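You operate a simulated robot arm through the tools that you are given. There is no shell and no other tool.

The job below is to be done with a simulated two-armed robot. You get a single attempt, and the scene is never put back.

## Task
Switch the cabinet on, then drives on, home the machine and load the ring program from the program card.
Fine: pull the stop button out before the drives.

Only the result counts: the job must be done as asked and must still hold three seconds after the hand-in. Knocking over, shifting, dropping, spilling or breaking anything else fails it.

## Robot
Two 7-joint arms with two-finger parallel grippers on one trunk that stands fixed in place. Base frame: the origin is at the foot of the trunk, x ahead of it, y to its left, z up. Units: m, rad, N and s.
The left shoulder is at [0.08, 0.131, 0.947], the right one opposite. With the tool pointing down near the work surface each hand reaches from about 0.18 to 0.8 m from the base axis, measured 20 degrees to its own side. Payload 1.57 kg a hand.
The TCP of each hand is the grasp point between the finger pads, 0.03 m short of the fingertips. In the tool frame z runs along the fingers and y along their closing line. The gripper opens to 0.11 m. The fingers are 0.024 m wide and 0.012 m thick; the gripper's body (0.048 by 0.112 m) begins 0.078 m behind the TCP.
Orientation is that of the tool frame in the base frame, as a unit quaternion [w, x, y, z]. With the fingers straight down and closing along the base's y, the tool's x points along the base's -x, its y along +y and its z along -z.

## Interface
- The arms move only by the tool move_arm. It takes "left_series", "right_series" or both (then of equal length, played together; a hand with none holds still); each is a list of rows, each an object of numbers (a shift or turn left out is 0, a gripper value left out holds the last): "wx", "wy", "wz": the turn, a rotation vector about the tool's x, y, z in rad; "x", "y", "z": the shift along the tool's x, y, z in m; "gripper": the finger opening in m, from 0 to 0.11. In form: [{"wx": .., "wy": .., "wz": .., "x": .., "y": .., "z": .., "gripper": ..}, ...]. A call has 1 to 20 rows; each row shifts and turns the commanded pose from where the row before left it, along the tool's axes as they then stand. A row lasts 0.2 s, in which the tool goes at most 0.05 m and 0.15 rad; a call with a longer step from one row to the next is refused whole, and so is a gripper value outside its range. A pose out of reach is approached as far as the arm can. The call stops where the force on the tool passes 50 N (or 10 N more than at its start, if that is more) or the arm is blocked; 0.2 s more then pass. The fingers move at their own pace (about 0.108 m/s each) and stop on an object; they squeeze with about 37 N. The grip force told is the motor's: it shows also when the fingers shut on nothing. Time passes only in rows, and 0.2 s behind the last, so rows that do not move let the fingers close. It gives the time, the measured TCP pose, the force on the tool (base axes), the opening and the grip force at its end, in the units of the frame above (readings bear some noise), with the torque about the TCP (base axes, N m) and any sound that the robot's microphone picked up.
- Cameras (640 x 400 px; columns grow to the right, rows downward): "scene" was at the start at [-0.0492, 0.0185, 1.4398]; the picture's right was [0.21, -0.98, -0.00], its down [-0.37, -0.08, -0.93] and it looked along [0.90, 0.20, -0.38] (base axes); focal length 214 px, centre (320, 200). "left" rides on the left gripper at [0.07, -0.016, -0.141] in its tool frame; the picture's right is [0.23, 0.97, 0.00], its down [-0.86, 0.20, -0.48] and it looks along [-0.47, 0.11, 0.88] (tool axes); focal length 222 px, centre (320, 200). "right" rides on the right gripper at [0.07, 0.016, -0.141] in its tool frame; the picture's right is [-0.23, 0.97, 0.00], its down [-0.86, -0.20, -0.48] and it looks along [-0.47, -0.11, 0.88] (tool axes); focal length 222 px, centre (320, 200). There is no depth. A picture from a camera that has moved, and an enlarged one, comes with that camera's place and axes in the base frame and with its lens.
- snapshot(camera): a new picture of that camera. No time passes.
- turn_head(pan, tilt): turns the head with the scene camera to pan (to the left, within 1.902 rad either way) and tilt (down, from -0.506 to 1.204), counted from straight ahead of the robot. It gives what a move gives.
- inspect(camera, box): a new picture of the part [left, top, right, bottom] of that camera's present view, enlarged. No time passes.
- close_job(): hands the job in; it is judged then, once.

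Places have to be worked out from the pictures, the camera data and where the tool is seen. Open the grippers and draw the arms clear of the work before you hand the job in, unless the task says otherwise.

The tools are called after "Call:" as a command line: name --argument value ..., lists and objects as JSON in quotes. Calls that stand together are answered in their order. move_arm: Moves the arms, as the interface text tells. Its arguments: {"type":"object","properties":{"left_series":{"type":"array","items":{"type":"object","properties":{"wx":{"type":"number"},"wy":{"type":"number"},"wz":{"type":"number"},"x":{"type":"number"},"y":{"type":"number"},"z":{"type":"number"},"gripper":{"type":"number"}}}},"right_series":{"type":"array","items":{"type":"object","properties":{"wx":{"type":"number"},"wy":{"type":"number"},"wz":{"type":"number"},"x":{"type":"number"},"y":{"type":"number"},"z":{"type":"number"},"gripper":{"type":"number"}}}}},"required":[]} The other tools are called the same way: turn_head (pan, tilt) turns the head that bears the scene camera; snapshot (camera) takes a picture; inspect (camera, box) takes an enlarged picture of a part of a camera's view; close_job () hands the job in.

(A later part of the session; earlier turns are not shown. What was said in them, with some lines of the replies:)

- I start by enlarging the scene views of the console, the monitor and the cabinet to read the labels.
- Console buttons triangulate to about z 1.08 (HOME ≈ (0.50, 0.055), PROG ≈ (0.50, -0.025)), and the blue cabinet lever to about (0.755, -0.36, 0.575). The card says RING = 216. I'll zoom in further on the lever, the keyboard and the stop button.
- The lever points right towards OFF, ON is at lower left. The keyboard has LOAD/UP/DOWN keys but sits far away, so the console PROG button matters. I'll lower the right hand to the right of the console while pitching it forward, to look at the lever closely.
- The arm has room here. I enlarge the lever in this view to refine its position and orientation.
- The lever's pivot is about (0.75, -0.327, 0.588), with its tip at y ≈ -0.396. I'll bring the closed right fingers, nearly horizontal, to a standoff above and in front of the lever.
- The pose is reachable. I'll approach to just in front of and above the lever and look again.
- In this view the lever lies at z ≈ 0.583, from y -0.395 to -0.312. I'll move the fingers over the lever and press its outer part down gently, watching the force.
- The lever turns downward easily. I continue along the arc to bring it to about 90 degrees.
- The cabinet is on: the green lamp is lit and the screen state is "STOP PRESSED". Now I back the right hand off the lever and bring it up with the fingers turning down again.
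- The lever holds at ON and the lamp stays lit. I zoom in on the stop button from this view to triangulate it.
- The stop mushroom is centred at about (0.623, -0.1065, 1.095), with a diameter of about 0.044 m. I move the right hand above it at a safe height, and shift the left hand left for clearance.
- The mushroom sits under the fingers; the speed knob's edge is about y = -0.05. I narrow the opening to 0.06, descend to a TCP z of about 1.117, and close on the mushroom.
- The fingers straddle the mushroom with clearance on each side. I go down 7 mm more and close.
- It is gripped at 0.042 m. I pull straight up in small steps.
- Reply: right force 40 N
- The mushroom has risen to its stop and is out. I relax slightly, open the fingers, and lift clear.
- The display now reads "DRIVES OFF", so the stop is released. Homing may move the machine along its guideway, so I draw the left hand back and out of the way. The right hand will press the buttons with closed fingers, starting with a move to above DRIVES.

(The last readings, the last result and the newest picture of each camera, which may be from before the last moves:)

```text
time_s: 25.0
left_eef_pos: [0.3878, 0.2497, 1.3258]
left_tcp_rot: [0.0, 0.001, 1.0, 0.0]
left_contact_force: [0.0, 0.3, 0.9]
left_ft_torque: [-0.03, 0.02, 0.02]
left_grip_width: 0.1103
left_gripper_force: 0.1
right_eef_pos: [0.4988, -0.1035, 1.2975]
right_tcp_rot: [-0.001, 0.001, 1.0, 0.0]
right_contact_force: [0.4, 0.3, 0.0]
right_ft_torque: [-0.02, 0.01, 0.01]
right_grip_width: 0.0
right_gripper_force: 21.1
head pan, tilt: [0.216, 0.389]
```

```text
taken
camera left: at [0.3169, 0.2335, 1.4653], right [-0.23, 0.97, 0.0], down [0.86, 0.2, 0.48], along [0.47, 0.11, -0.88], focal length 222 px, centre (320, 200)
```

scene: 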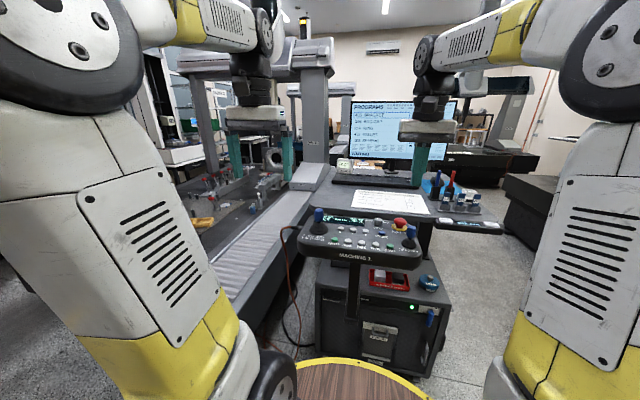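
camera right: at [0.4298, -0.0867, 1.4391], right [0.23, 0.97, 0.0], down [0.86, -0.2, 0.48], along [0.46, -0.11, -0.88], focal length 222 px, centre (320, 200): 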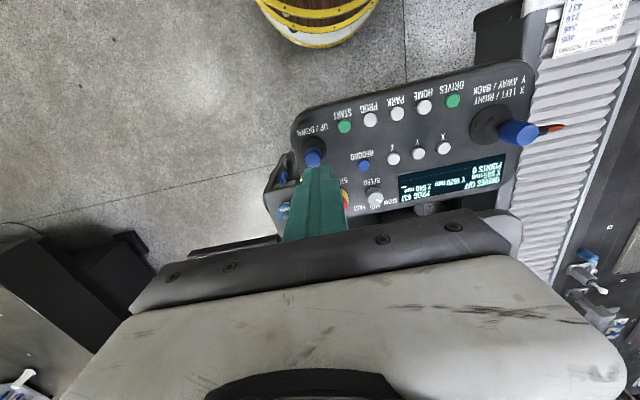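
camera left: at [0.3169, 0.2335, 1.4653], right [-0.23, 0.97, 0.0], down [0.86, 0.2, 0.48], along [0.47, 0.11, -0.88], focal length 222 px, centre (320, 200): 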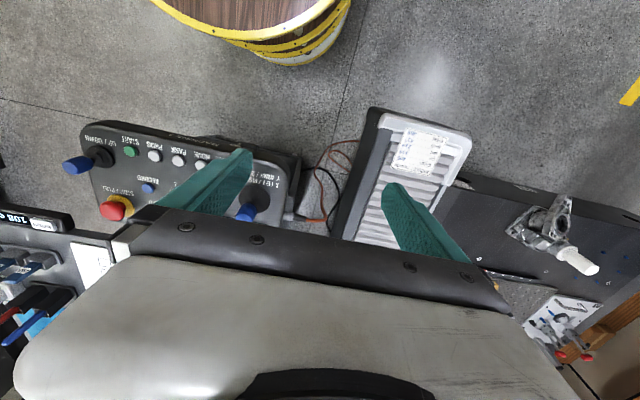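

DRIVES refines to (0.500, 0.0955), top around z 1.083; the machine's guideway passes left of the console. I go over DRIVES and come down to just above it.

Call:
move_arm --right_series '[{"y": 0.04}, {"y": 0.04}, {"y": 0.04}, {"y": 0.04}, {"y": 0.039}, {"z": 0.04}, {"z": 0.04}, {"z": 0.04}, {"z": 0.04}, {}]'

Call:
snapshot --camera "right"

Call:
inspect --camera "scene" --box '[300, 205, 428, 265]'

```text
time_s: 27.2
left_eef_pos: [0.387, 0.2491, 1.3256]
left_tcp_rot: [-0.001, 0.0, 1.0, 0.0]
left_contact_force: [0.9, 1.3, -0.3]
left_ft_torque: [-0.03, -0.02, 0.01]
left_grip_width: 0.1099
left_gripper_force: 0.1
right_eef_pos: [0.4999, 0.0935, 1.1384]
right_tcp_rot: [-0.001, 0.0, 1.0, 0.0]
right_contact_force: [0.1, -0.1, 0.7]
right_ft_torque: [-0.05, 0.0, -0.03]
right_grip_width: 0.0003
right_gripper_force: 21.4
head pan, tilt: [0.216, 0.389]
```

```text
taken
camera right: at [0.4317, 0.1108, 1.2794], right [0.23, 0.97, 0.0], down [0.86, -0.2, 0.48], along [0.46, -0.11, -0.88], focal length 222 px, centre (320, 200)
```

right: 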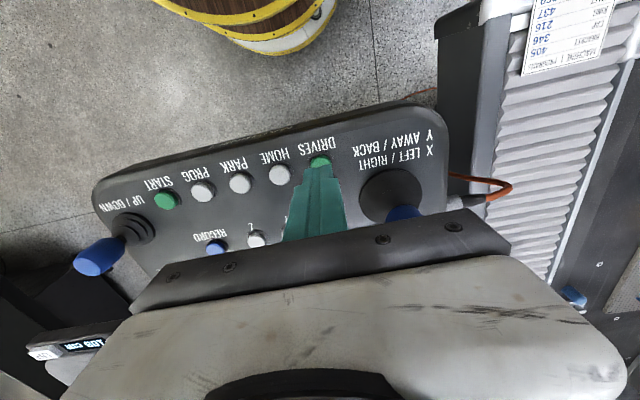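

```text
5.00 times, centred on (364, 235) of scene
camera zoom: at [-0.0492, 0.0187, 1.4398], right [0.21, -0.98, 0.0], down [-0.37, -0.08, -0.93], along [0.9, 0.2, -0.38], focal length 1072 px, centre (100, 25)
```

zoom: 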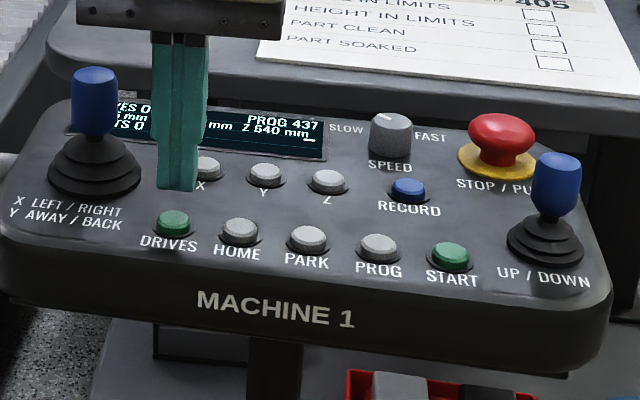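

Fingertip and DRIVES button line up. I press down in small steps.

Call:
move_arm --right_series '[{"z": 0.016}, {"z": 0.006}, {"z": 0.003}, {"z": 0.002}]'

Call:
inspect --camera "scene" --box '[300, 205, 428, 265]'

```text
time_s: 28.2
left_eef_pos: [0.3862, 0.2474, 1.3263]
left_tcp_rot: [-0.001, 0.0, 1.0, 0.0]
left_contact_force: [0.2, 0.0, -0.7]
left_ft_torque: [-0.01, 0.01, 0.03]
left_grip_width: 0.11
left_gripper_force: 0.1
right_eef_pos: [0.5001, 0.0946, 1.1136]
right_tcp_rot: [0.002, 0.001, 1.0, 0.001]
right_contact_force: [-2.6, -5.4, 20.0]
right_ft_torque: [-0.14, 0.16, 0.07]
right_grip_width: 0.0
right_gripper_force: 21.8
head pan, tilt: [0.216, 0.389]
heard: click
```

```text
5.00 times, centred on (364, 235) of scene
camera zoom: at [-0.0498, 0.0183, 1.4397], right [0.21, -0.98, 0.0], down [-0.37, -0.08, -0.93], along [0.9, 0.2, -0.38], focal length 1072 px, centre (100, 25)
```

zoom: 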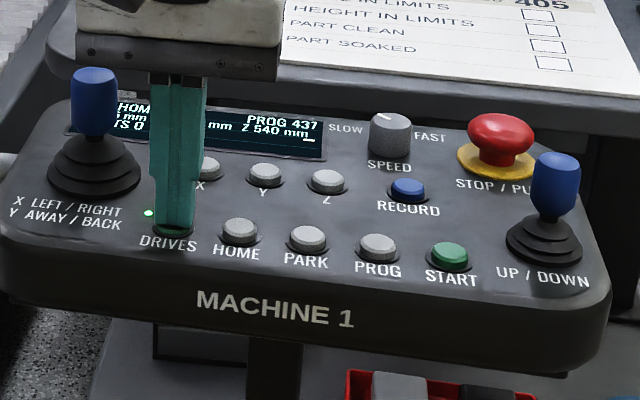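

A click, the lamp beside DRIVES lit, and the display changed. I lift and move over to HOME at y ≈ 0.0555.

Call:
move_arm --right_series '[{"z": -0.03}, {"y": -0.02}, {"y": -0.0195}, {}]'

Call:
inspect --camera "scene" --box '[300, 205, 428, 265]'

Call:
snapshot --camera "scene"

Call:
inspect --camera "scene" --box '[340, 90, 468, 170]'

```text
time_s: 29.2
left_eef_pos: [0.3877, 0.2495, 1.3252]
left_tcp_rot: [0.0, -0.001, 1.0, -0.001]
left_contact_force: [-0.4, 0.2, 0.6]
left_ft_torque: [0.03, 0.0, 0.01]
left_grip_width: 0.1101
left_gripper_force: 0.1
right_eef_pos: [0.4996, 0.055, 1.1419]
right_tcp_rot: [-0.001, 0.0, 1.0, 0.0]
right_contact_force: [-0.2, 0.3, 0.8]
right_ft_torque: [-0.01, 0.04, -0.03]
right_grip_width: 0.0
right_gripper_force: 21.1
head pan, tilt: [0.216, 0.389]
```

```text
5.00 times, centred on (364, 235) of scene
camera zoom: at [-0.0492, 0.0186, 1.4398], right [0.21, -0.98, 0.0], down [-0.37, -0.08, -0.93], along [0.9, 0.2, -0.38], focal length 1072 px, centre (100, 25)
```

zoom: 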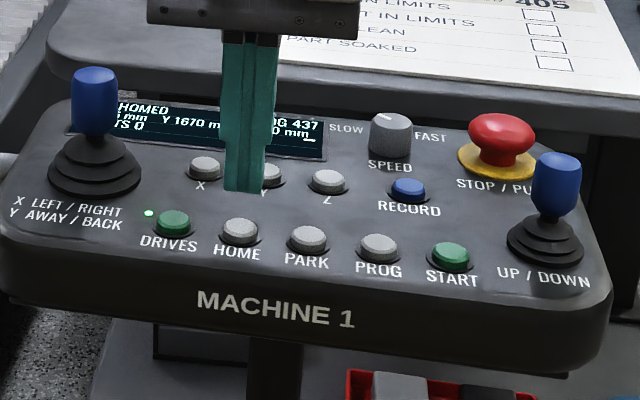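

```text
taken
```

scene: 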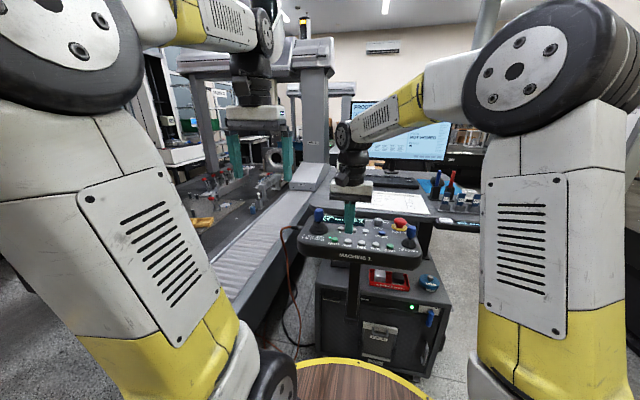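

```text
5.00 times, centred on (404, 130) of scene
camera zoom: at [-0.0492, 0.0186, 1.4398], right [0.21, -0.98, 0.0], down [-0.37, -0.08, -0.93], along [0.9, 0.2, -0.38], focal length 1072 px, centre (-100, 550)
```

zoom: 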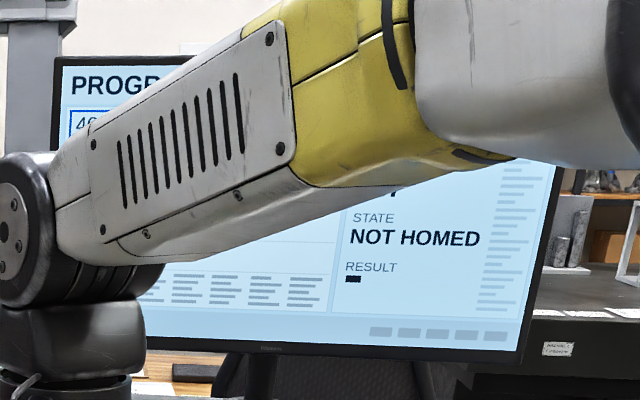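

State: NOT HOMED. The finger is above HOME, so I press it.

Call:
move_arm --right_series '[{"z": 0.019}, {"z": 0.006}, {"z": 0.003}, {"z": 0.002}]'

Call:
snapshot --camera "scene"

Call:
inspect --camera "scene" --box '[300, 205, 428, 265]'

Call:
inspect --camera "scene" --box '[340, 90, 468, 170]'

```text
time_s: 30.2
left_eef_pos: [0.3857, 0.2503, 1.3256]
left_tcp_rot: [0.0, 0.0, 1.0, 0.0]
left_contact_force: [-0.4, 0.4, 0.2]
left_ft_torque: [-0.01, -0.03, 0.0]
left_grip_width: 0.1101
left_gripper_force: 0.0
right_eef_pos: [0.5007, 0.0539, 1.1129]
right_tcp_rot: [0.001, -0.001, 1.0, 0.002]
right_contact_force: [-3.6, -2.0, 18.0]
right_ft_torque: [-0.03, 0.23, 0.0]
right_grip_width: 0.0
right_gripper_force: 20.5
head pan, tilt: [0.216, 0.389]
heard: click
```

```text
taken
```

scene: 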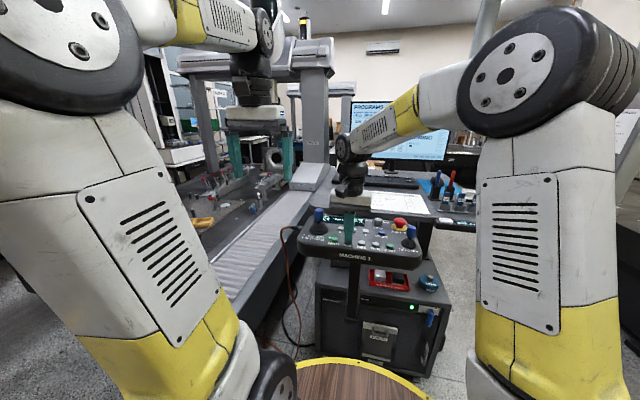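

```text
5.00 times, centred on (364, 235) of scene
camera zoom: at [-0.0498, 0.0185, 1.4397], right [0.21, -0.98, 0.0], down [-0.37, -0.08, -0.93], along [0.9, 0.2, -0.38], focal length 1072 px, centre (100, 25)
```

zoom: 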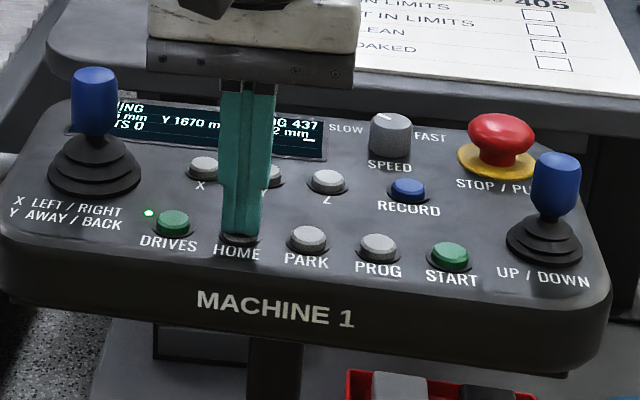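

```text
5.00 times, centred on (404, 130) of scene
camera zoom: at [-0.0498, 0.0185, 1.4397], right [0.21, -0.98, 0.0], down [-0.37, -0.08, -0.93], along [0.9, 0.2, -0.38], focal length 1072 px, centre (-100, 550)
```

zoom: 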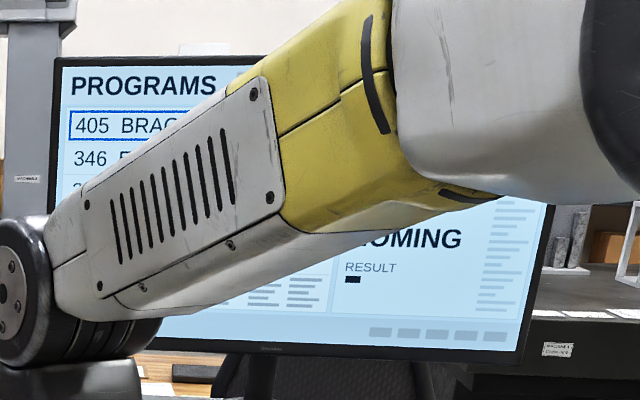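

It is homing. I lift and move above PROG (y ≈ -0.025) while waiting, without pressing anything.

Call:
move_arm --right_series '[{"z": -0.03}, {"y": -0.027}, {"y": -0.027}, {"y": -0.0265}, {}, {}, {}, {}]'

Call:
snapshot --camera "scene"

Call:
inspect --camera "scene" --box '[300, 205, 428, 265]'

Call:
inspect --camera "scene" --box '[340, 90, 468, 170]'

```text
time_s: 32.0
left_eef_pos: [0.3859, 0.2493, 1.3248]
left_tcp_rot: [-0.001, 0.0, 1.0, 0.001]
left_contact_force: [-0.1, -0.9, -0.1]
left_ft_torque: [0.02, 0.02, 0.04]
left_grip_width: 0.1102
left_gripper_force: 0.1
right_eef_pos: [0.502, -0.0262, 1.1407]
right_tcp_rot: [-0.001, 0.0, 1.0, 0.0]
right_contact_force: [-0.8, 0.1, -0.5]
right_ft_torque: [0.01, 0.01, -0.04]
right_grip_width: 0.0
right_gripper_force: 21.1
head pan, tilt: [0.216, 0.389]
```

```text
taken
```

scene: 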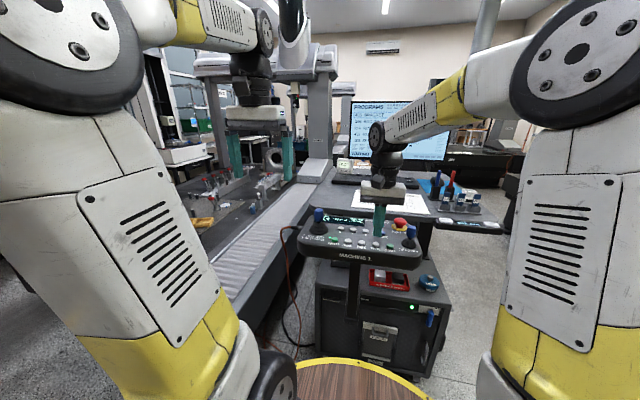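

```text
5.00 times, centred on (364, 235) of scene
camera zoom: at [-0.0492, 0.0186, 1.4398], right [0.21, -0.98, 0.0], down [-0.37, -0.08, -0.93], along [0.9, 0.2, -0.38], focal length 1072 px, centre (100, 25)
```

zoom: 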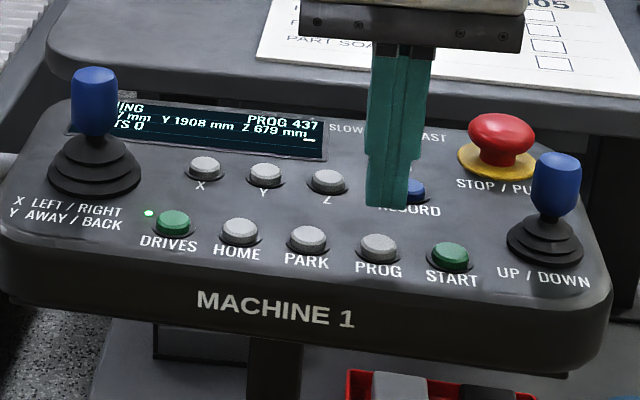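

```text
5.00 times, centred on (404, 130) of scene
camera zoom: at [-0.0492, 0.0186, 1.4398], right [0.21, -0.98, 0.0], down [-0.37, -0.08, -0.93], along [0.9, 0.2, -0.38], focal length 1072 px, centre (-100, 550)
```

zoom: 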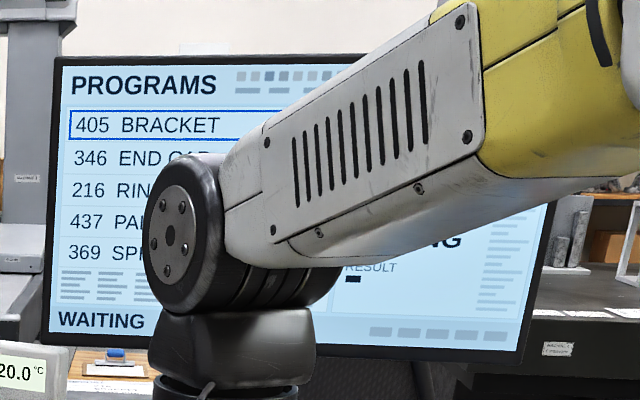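

The bridge moves away from the robot, so it's safe. I hold still and wait.

Call:
move_arm --right_series '[{}, {}, {}, {}, {}, {}, {}, {}, {}, {}, {}, {}, {}, {}, {}]'

Call:
inspect --camera "scene" --box '[300, 205, 428, 265]'

Call:
inspect --camera "scene" --box '[340, 90, 468, 170]'

Call:
snapshot --camera "right"

```text
time_s: 35.2
left_eef_pos: [0.386, 0.2502, 1.3254]
left_tcp_rot: [0.0, 0.0, 1.0, 0.0]
left_contact_force: [-0.2, -0.3, -0.2]
left_ft_torque: [0.0, 0.03, -0.03]
left_grip_width: 0.1097
left_gripper_force: 0.0
right_eef_pos: [0.5025, -0.0264, 1.1406]
right_tcp_rot: [-0.001, 0.0, 1.0, -0.001]
right_contact_force: [0.3, -0.6, -0.1]
right_ft_torque: [-0.02, 0.0, -0.06]
right_grip_width: 0.0
right_gripper_force: 21.7
head pan, tilt: [0.216, 0.389]
```

```text
5.00 times, centred on (364, 235) of scene
camera zoom: at [-0.0492, 0.0186, 1.4398], right [0.21, -0.98, 0.0], down [-0.37, -0.08, -0.93], along [0.9, 0.2, -0.38], focal length 1072 px, centre (100, 25)
```

zoom: 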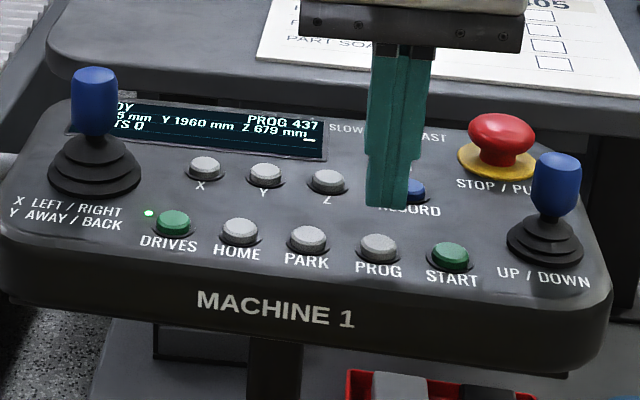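

```text
5.00 times, centred on (404, 130) of scene
camera zoom: at [-0.0492, 0.0186, 1.4398], right [0.21, -0.98, 0.0], down [-0.37, -0.08, -0.93], along [0.9, 0.2, -0.38], focal length 1072 px, centre (-100, 550)
```

zoom: 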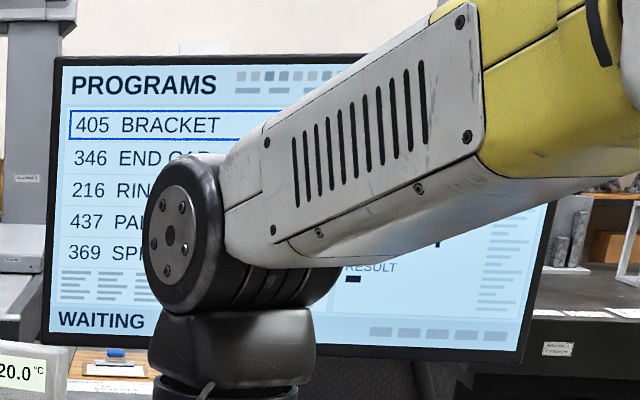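

```text
taken
camera right: at [0.433, -0.0087, 1.2827], right [0.23, 0.97, 0.0], down [0.86, -0.2, 0.48], along [0.46, -0.11, -0.88], focal length 222 px, centre (320, 200)
```

right: 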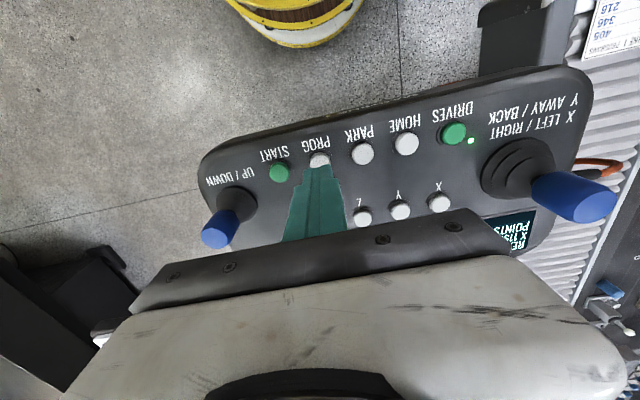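

READY, so homing is done. I press PROG once and see what it changes.

Call:
move_arm --right_series '[{"z": 0.018, "y": 0.0015, "x": 0.001}, {"z": 0.006}, {"z": 0.003}, {"z": 0.002}, {"z": -0.03}, {}]'

Call:
inspect --camera "scene" --box '[300, 205, 428, 265]'

Call:
inspect --camera "scene" --box '[340, 90, 468, 170]'

```text
time_s: 36.6
left_eef_pos: [0.3875, 0.2488, 1.3243]
left_tcp_rot: [0.001, 0.0, 1.0, 0.0]
left_contact_force: [0.3, -0.2, -0.3]
left_ft_torque: [-0.02, 0.01, 0.0]
left_grip_width: 0.1099
left_gripper_force: 0.0
right_eef_pos: [0.4998, -0.0238, 1.142]
right_tcp_rot: [-0.001, 0.0, 1.0, 0.0]
right_contact_force: [0.5, -0.3, 0.0]
right_ft_torque: [-0.02, -0.01, -0.01]
right_grip_width: 0.0
right_gripper_force: 21.2
head pan, tilt: [0.216, 0.389]
heard: click
```

```text
5.00 times, centred on (364, 235) of scene
camera zoom: at [-0.0492, 0.0186, 1.4398], right [0.21, -0.98, 0.0], down [-0.37, -0.08, -0.93], along [0.9, 0.2, -0.38], focal length 1072 px, centre (100, 25)
```

zoom: 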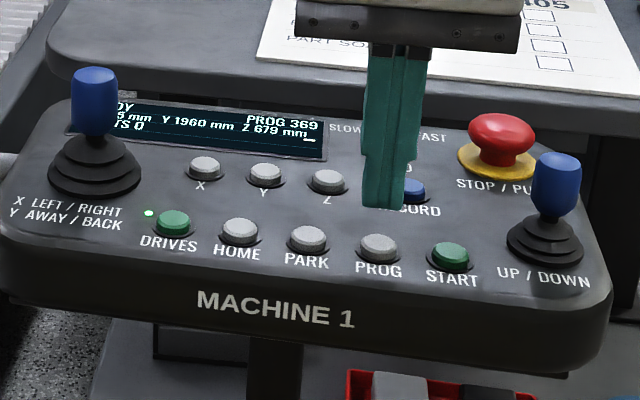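

```text
5.00 times, centred on (404, 130) of scene
camera zoom: at [-0.0492, 0.0186, 1.4398], right [0.21, -0.98, 0.0], down [-0.37, -0.08, -0.93], along [0.9, 0.2, -0.38], focal length 1072 px, centre (-100, 550)
```

zoom: 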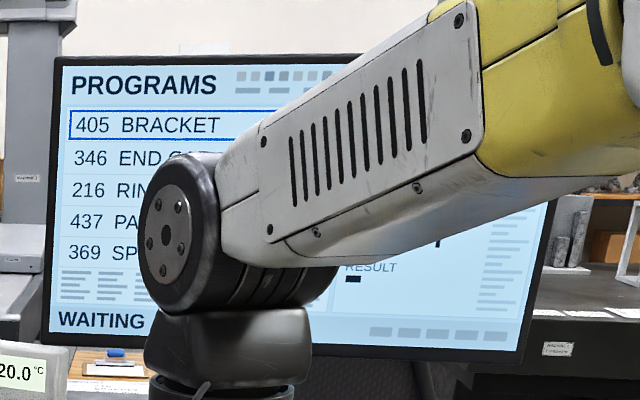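

PROG steps the loaded program through the list: 437 became 369. Next should be 405, then 346, then 216. I press again and check after each press.

Call:
move_arm --right_series '[{"z": 0.019}, {"z": 0.006}, {"z": 0.003}, {"z": 0.002}, {"z": -0.03}, {}]'

Call:
inspect --camera "scene" --box '[320, 215, 384, 245]'

```text
time_s: 38.0
left_eef_pos: [0.3873, 0.2491, 1.325]
left_tcp_rot: [0.0, 0.001, 1.0, 0.0]
left_contact_force: [0.6, 0.7, 0.3]
left_ft_torque: [0.01, 0.02, 0.01]
left_grip_width: 0.1099
left_gripper_force: 0.1
right_eef_pos: [0.498, -0.0254, 1.1421]
right_tcp_rot: [-0.001, 0.001, 1.0, 0.0]
right_contact_force: [-0.2, 0.2, 0.0]
right_ft_torque: [0.0, -0.02, 0.02]
right_grip_width: 0.0002
right_gripper_force: 22.2
head pan, tilt: [0.216, 0.389]
heard: click
```

```text
10.00 times, centred on (352, 230) of scene
camera zoom: at [-0.0492, 0.0186, 1.4398], right [0.21, -0.98, 0.0], down [-0.37, -0.08, -0.93], along [0.9, 0.2, -0.38], focal length 2145 px, centre (0, -100)
```

zoom: 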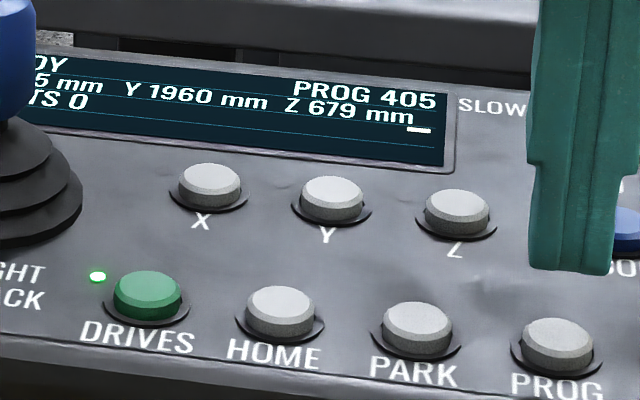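

PROG 405 now. I press again, expecting 346.

Call:
move_arm --right_series '[{"z": 0.019}, {"z": 0.006}, {"z": 0.003}, {"z": 0.002}, {"z": -0.03}, {}]'

Call:
inspect --camera "scene" --box '[320, 215, 384, 245]'

```text
time_s: 39.4
left_eef_pos: [0.3863, 0.249, 1.3244]
left_tcp_rot: [0.001, 0.0, 1.0, 0.0]
left_contact_force: [-1.0, -0.4, -0.1]
left_ft_torque: [0.0, -0.02, 0.0]
left_grip_width: 0.11
left_gripper_force: 0.1
right_eef_pos: [0.4995, -0.0246, 1.1424]
right_tcp_rot: [-0.001, 0.001, 1.0, 0.0]
right_contact_force: [0.4, 0.9, -1.1]
right_ft_torque: [-0.04, 0.01, 0.0]
right_grip_width: 0.0
right_gripper_force: 21.5
head pan, tilt: [0.216, 0.389]
heard: click
```

```text
10.00 times, centred on (352, 230) of scene
camera zoom: at [-0.0491, 0.0186, 1.4398], right [0.21, -0.98, 0.0], down [-0.37, -0.08, -0.93], along [0.9, 0.2, -0.38], focal length 2145 px, centre (0, -100)
```

zoom: 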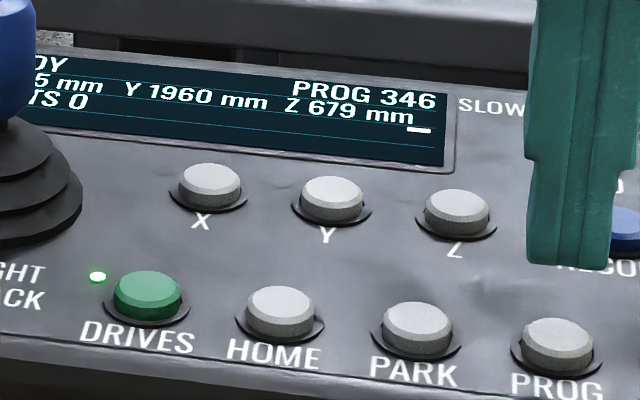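

PROG 346 now. One more press should give 216 (RING).

Call:
move_arm --right_series '[{"z": 0.019}, {"z": 0.006}, {"z": 0.003}, {"z": 0.002}, {"z": -0.03}, {}]'

Call:
inspect --camera "scene" --box '[320, 215, 384, 245]'

Call:
inspect --camera "right" --box '[560, 0, 640, 70]'

```text
time_s: 40.8
left_eef_pos: [0.3859, 0.2497, 1.325]
left_tcp_rot: [0.0, 0.0, 1.0, 0.0]
left_contact_force: [0.6, 0.7, 0.4]
left_ft_torque: [-0.03, -0.03, 0.02]
left_grip_width: 0.1101
left_gripper_force: 0.1
right_eef_pos: [0.498, -0.0244, 1.1417]
right_tcp_rot: [-0.001, 0.0, 1.0, 0.0]
right_contact_force: [-0.8, 0.7, -0.3]
right_ft_torque: [0.04, -0.04, 0.02]
right_grip_width: 0.0
right_gripper_force: 21.7
head pan, tilt: [0.216, 0.389]
heard: click
```

```text
10.00 times, centred on (352, 230) of scene
camera zoom: at [-0.0492, 0.0186, 1.4398], right [0.21, -0.98, 0.0], down [-0.37, -0.08, -0.93], along [0.9, 0.2, -0.38], focal length 2145 px, centre (0, -100)
```

zoom: 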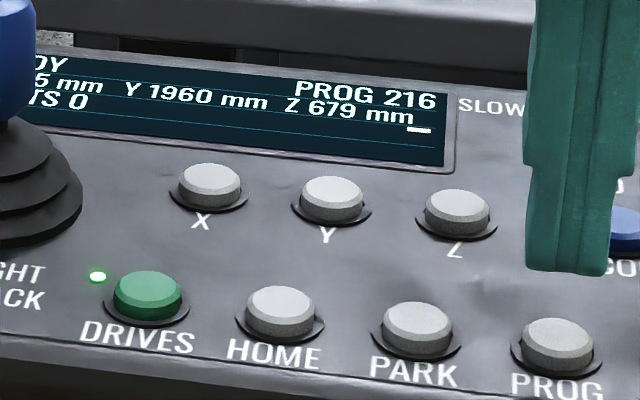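

```text
5.71 times, centred on (600, 35) of right
camera zoom: at [0.4292, -0.007, 1.2827], right [0.23, 0.97, 0.0], down [0.86, -0.2, 0.48], along [0.46, -0.11, -0.88], focal length 1269 px, centre (-1280, 1143)
```

zoom: 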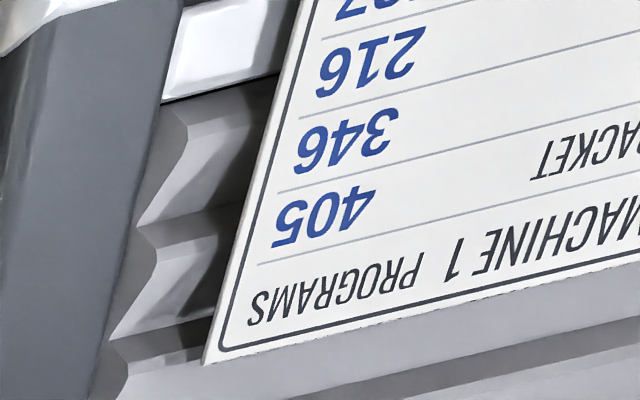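

PROG 216 is loaded, matching RING on the card. I lift the right hand straight up, move it off to the right, open the gripper, and then check the screen.

Call:
move_arm --right_series '[{"z": -0.045}, {"z": -0.045}, {"z": -0.045}, {"z": -0.045}, {"z": -0.045}, {"y": -0.045, "x": 0.013}, {"y": -0.045, "x": 0.013}, {"y": -0.045, "x": 0.013}, {"y": -0.045, "x": 0.013}, {"y": -0.045, "x": 0.013}, {"y": -0.045, "x": 0.013}, {"gripper": 0.11}, {}, {}, {}]'

Call:
snapshot --camera "scene"

Call:
inspect --camera "scene" --box '[340, 90, 468, 170]'

Call:
inspect --camera "scene" --box '[280, 190, 472, 310]'

Call:
inspect --camera "scene" --box '[380, 290, 460, 340]'

```text
time_s: 44.0
left_eef_pos: [0.3868, 0.2482, 1.3242]
left_tcp_rot: [0.0, 0.0, 1.0, 0.001]
left_contact_force: [0.5, 0.5, 0.1]
left_ft_torque: [0.01, 0.04, 0.0]
left_grip_width: 0.1102
left_gripper_force: 0.2
right_eef_pos: [0.4203, -0.2974, 1.3684]
right_tcp_rot: [-0.002, 0.0, 1.0, 0.0]
right_contact_force: [-0.1, 0.9, 0.4]
right_ft_torque: [-0.04, 0.0, -0.02]
right_grip_width: 0.1099
right_gripper_force: 0.1
head pan, tilt: [0.216, 0.389]
```

```text
taken
```

scene: 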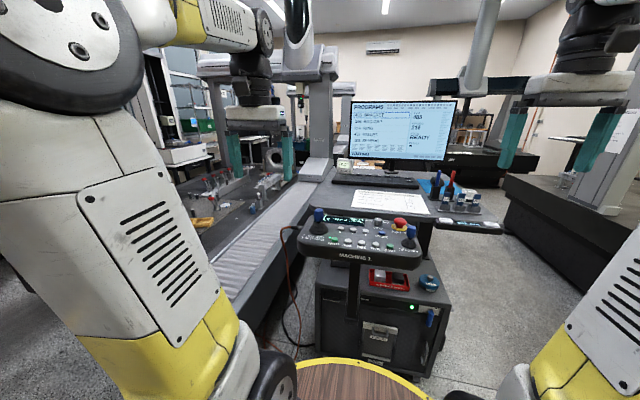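

```text
5.00 times, centred on (404, 130) of scene
camera zoom: at [-0.0492, 0.0186, 1.4398], right [0.21, -0.98, 0.0], down [-0.37, -0.08, -0.93], along [0.9, 0.2, -0.38], focal length 1072 px, centre (-100, 550)
```

zoom: 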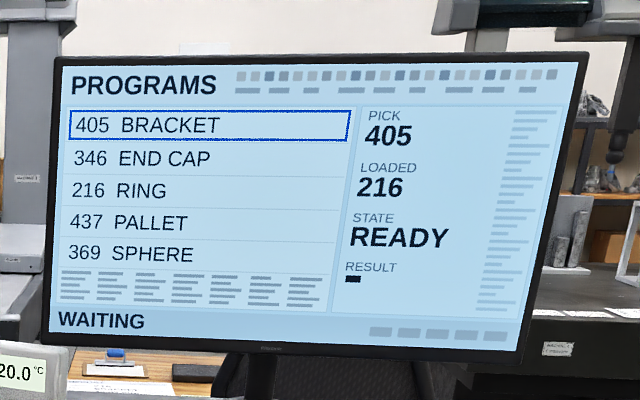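

```text
3.33 times, centred on (376, 250) of scene
camera zoom: at [-0.0492, 0.0186, 1.4398], right [0.21, -0.98, 0.0], down [-0.37, -0.08, -0.93], along [0.9, 0.2, -0.38], focal length 715 px, centre (133, 33)
```

zoom: 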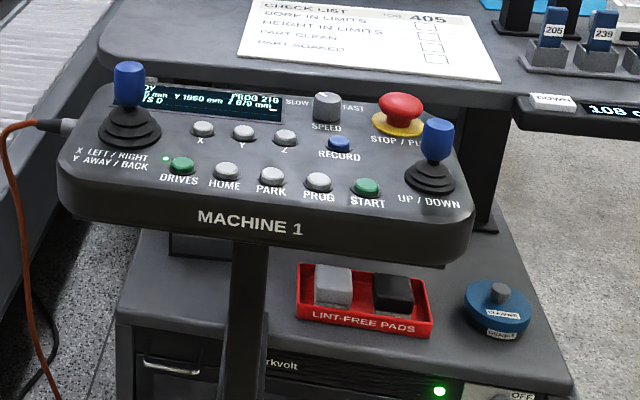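

```text
8.00 times, centred on (420, 315) of scene
camera zoom: at [-0.0492, 0.0186, 1.4398], right [0.21, -0.98, 0.0], down [-0.37, -0.08, -0.93], along [0.9, 0.2, -0.38], focal length 1716 px, centre (-480, -720)
```

zoom: 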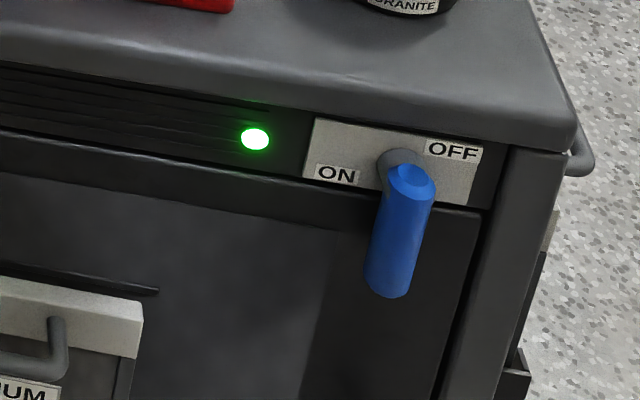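

The cabinet is on, the stop is out, the drives are on, and the machine is homed and READY with program 216 (RING) loaded. Both hands are clear and open, so I hand the job in.

Call:
close_job

```text
The job is handed in.
```

The job is done and handed in. The machine is homed and READY, and the ring program is loaded.

- **Cabinet:** I turned the lever from OFF to ON and the green lamp is lit.
- **Stop button:** I pulled it out before switching on the drives, as you asked.
- **Drives:** I pressed DRIVES and its lamp came on.
- **Home:** I pressed HOME, and after the homing run the screen changed from HOMING to READY.
- **Program:** The card lists RING as 216. I pressed PROG four times, and both the console and the screen now show 216 loaded.

PICK on the screen still shows 405 (BRACKET), because PROG changes only the loaded program.

Both grippers are open and clear of the work. I saw nothing else knocked or shifted, but I don't have the judging result.
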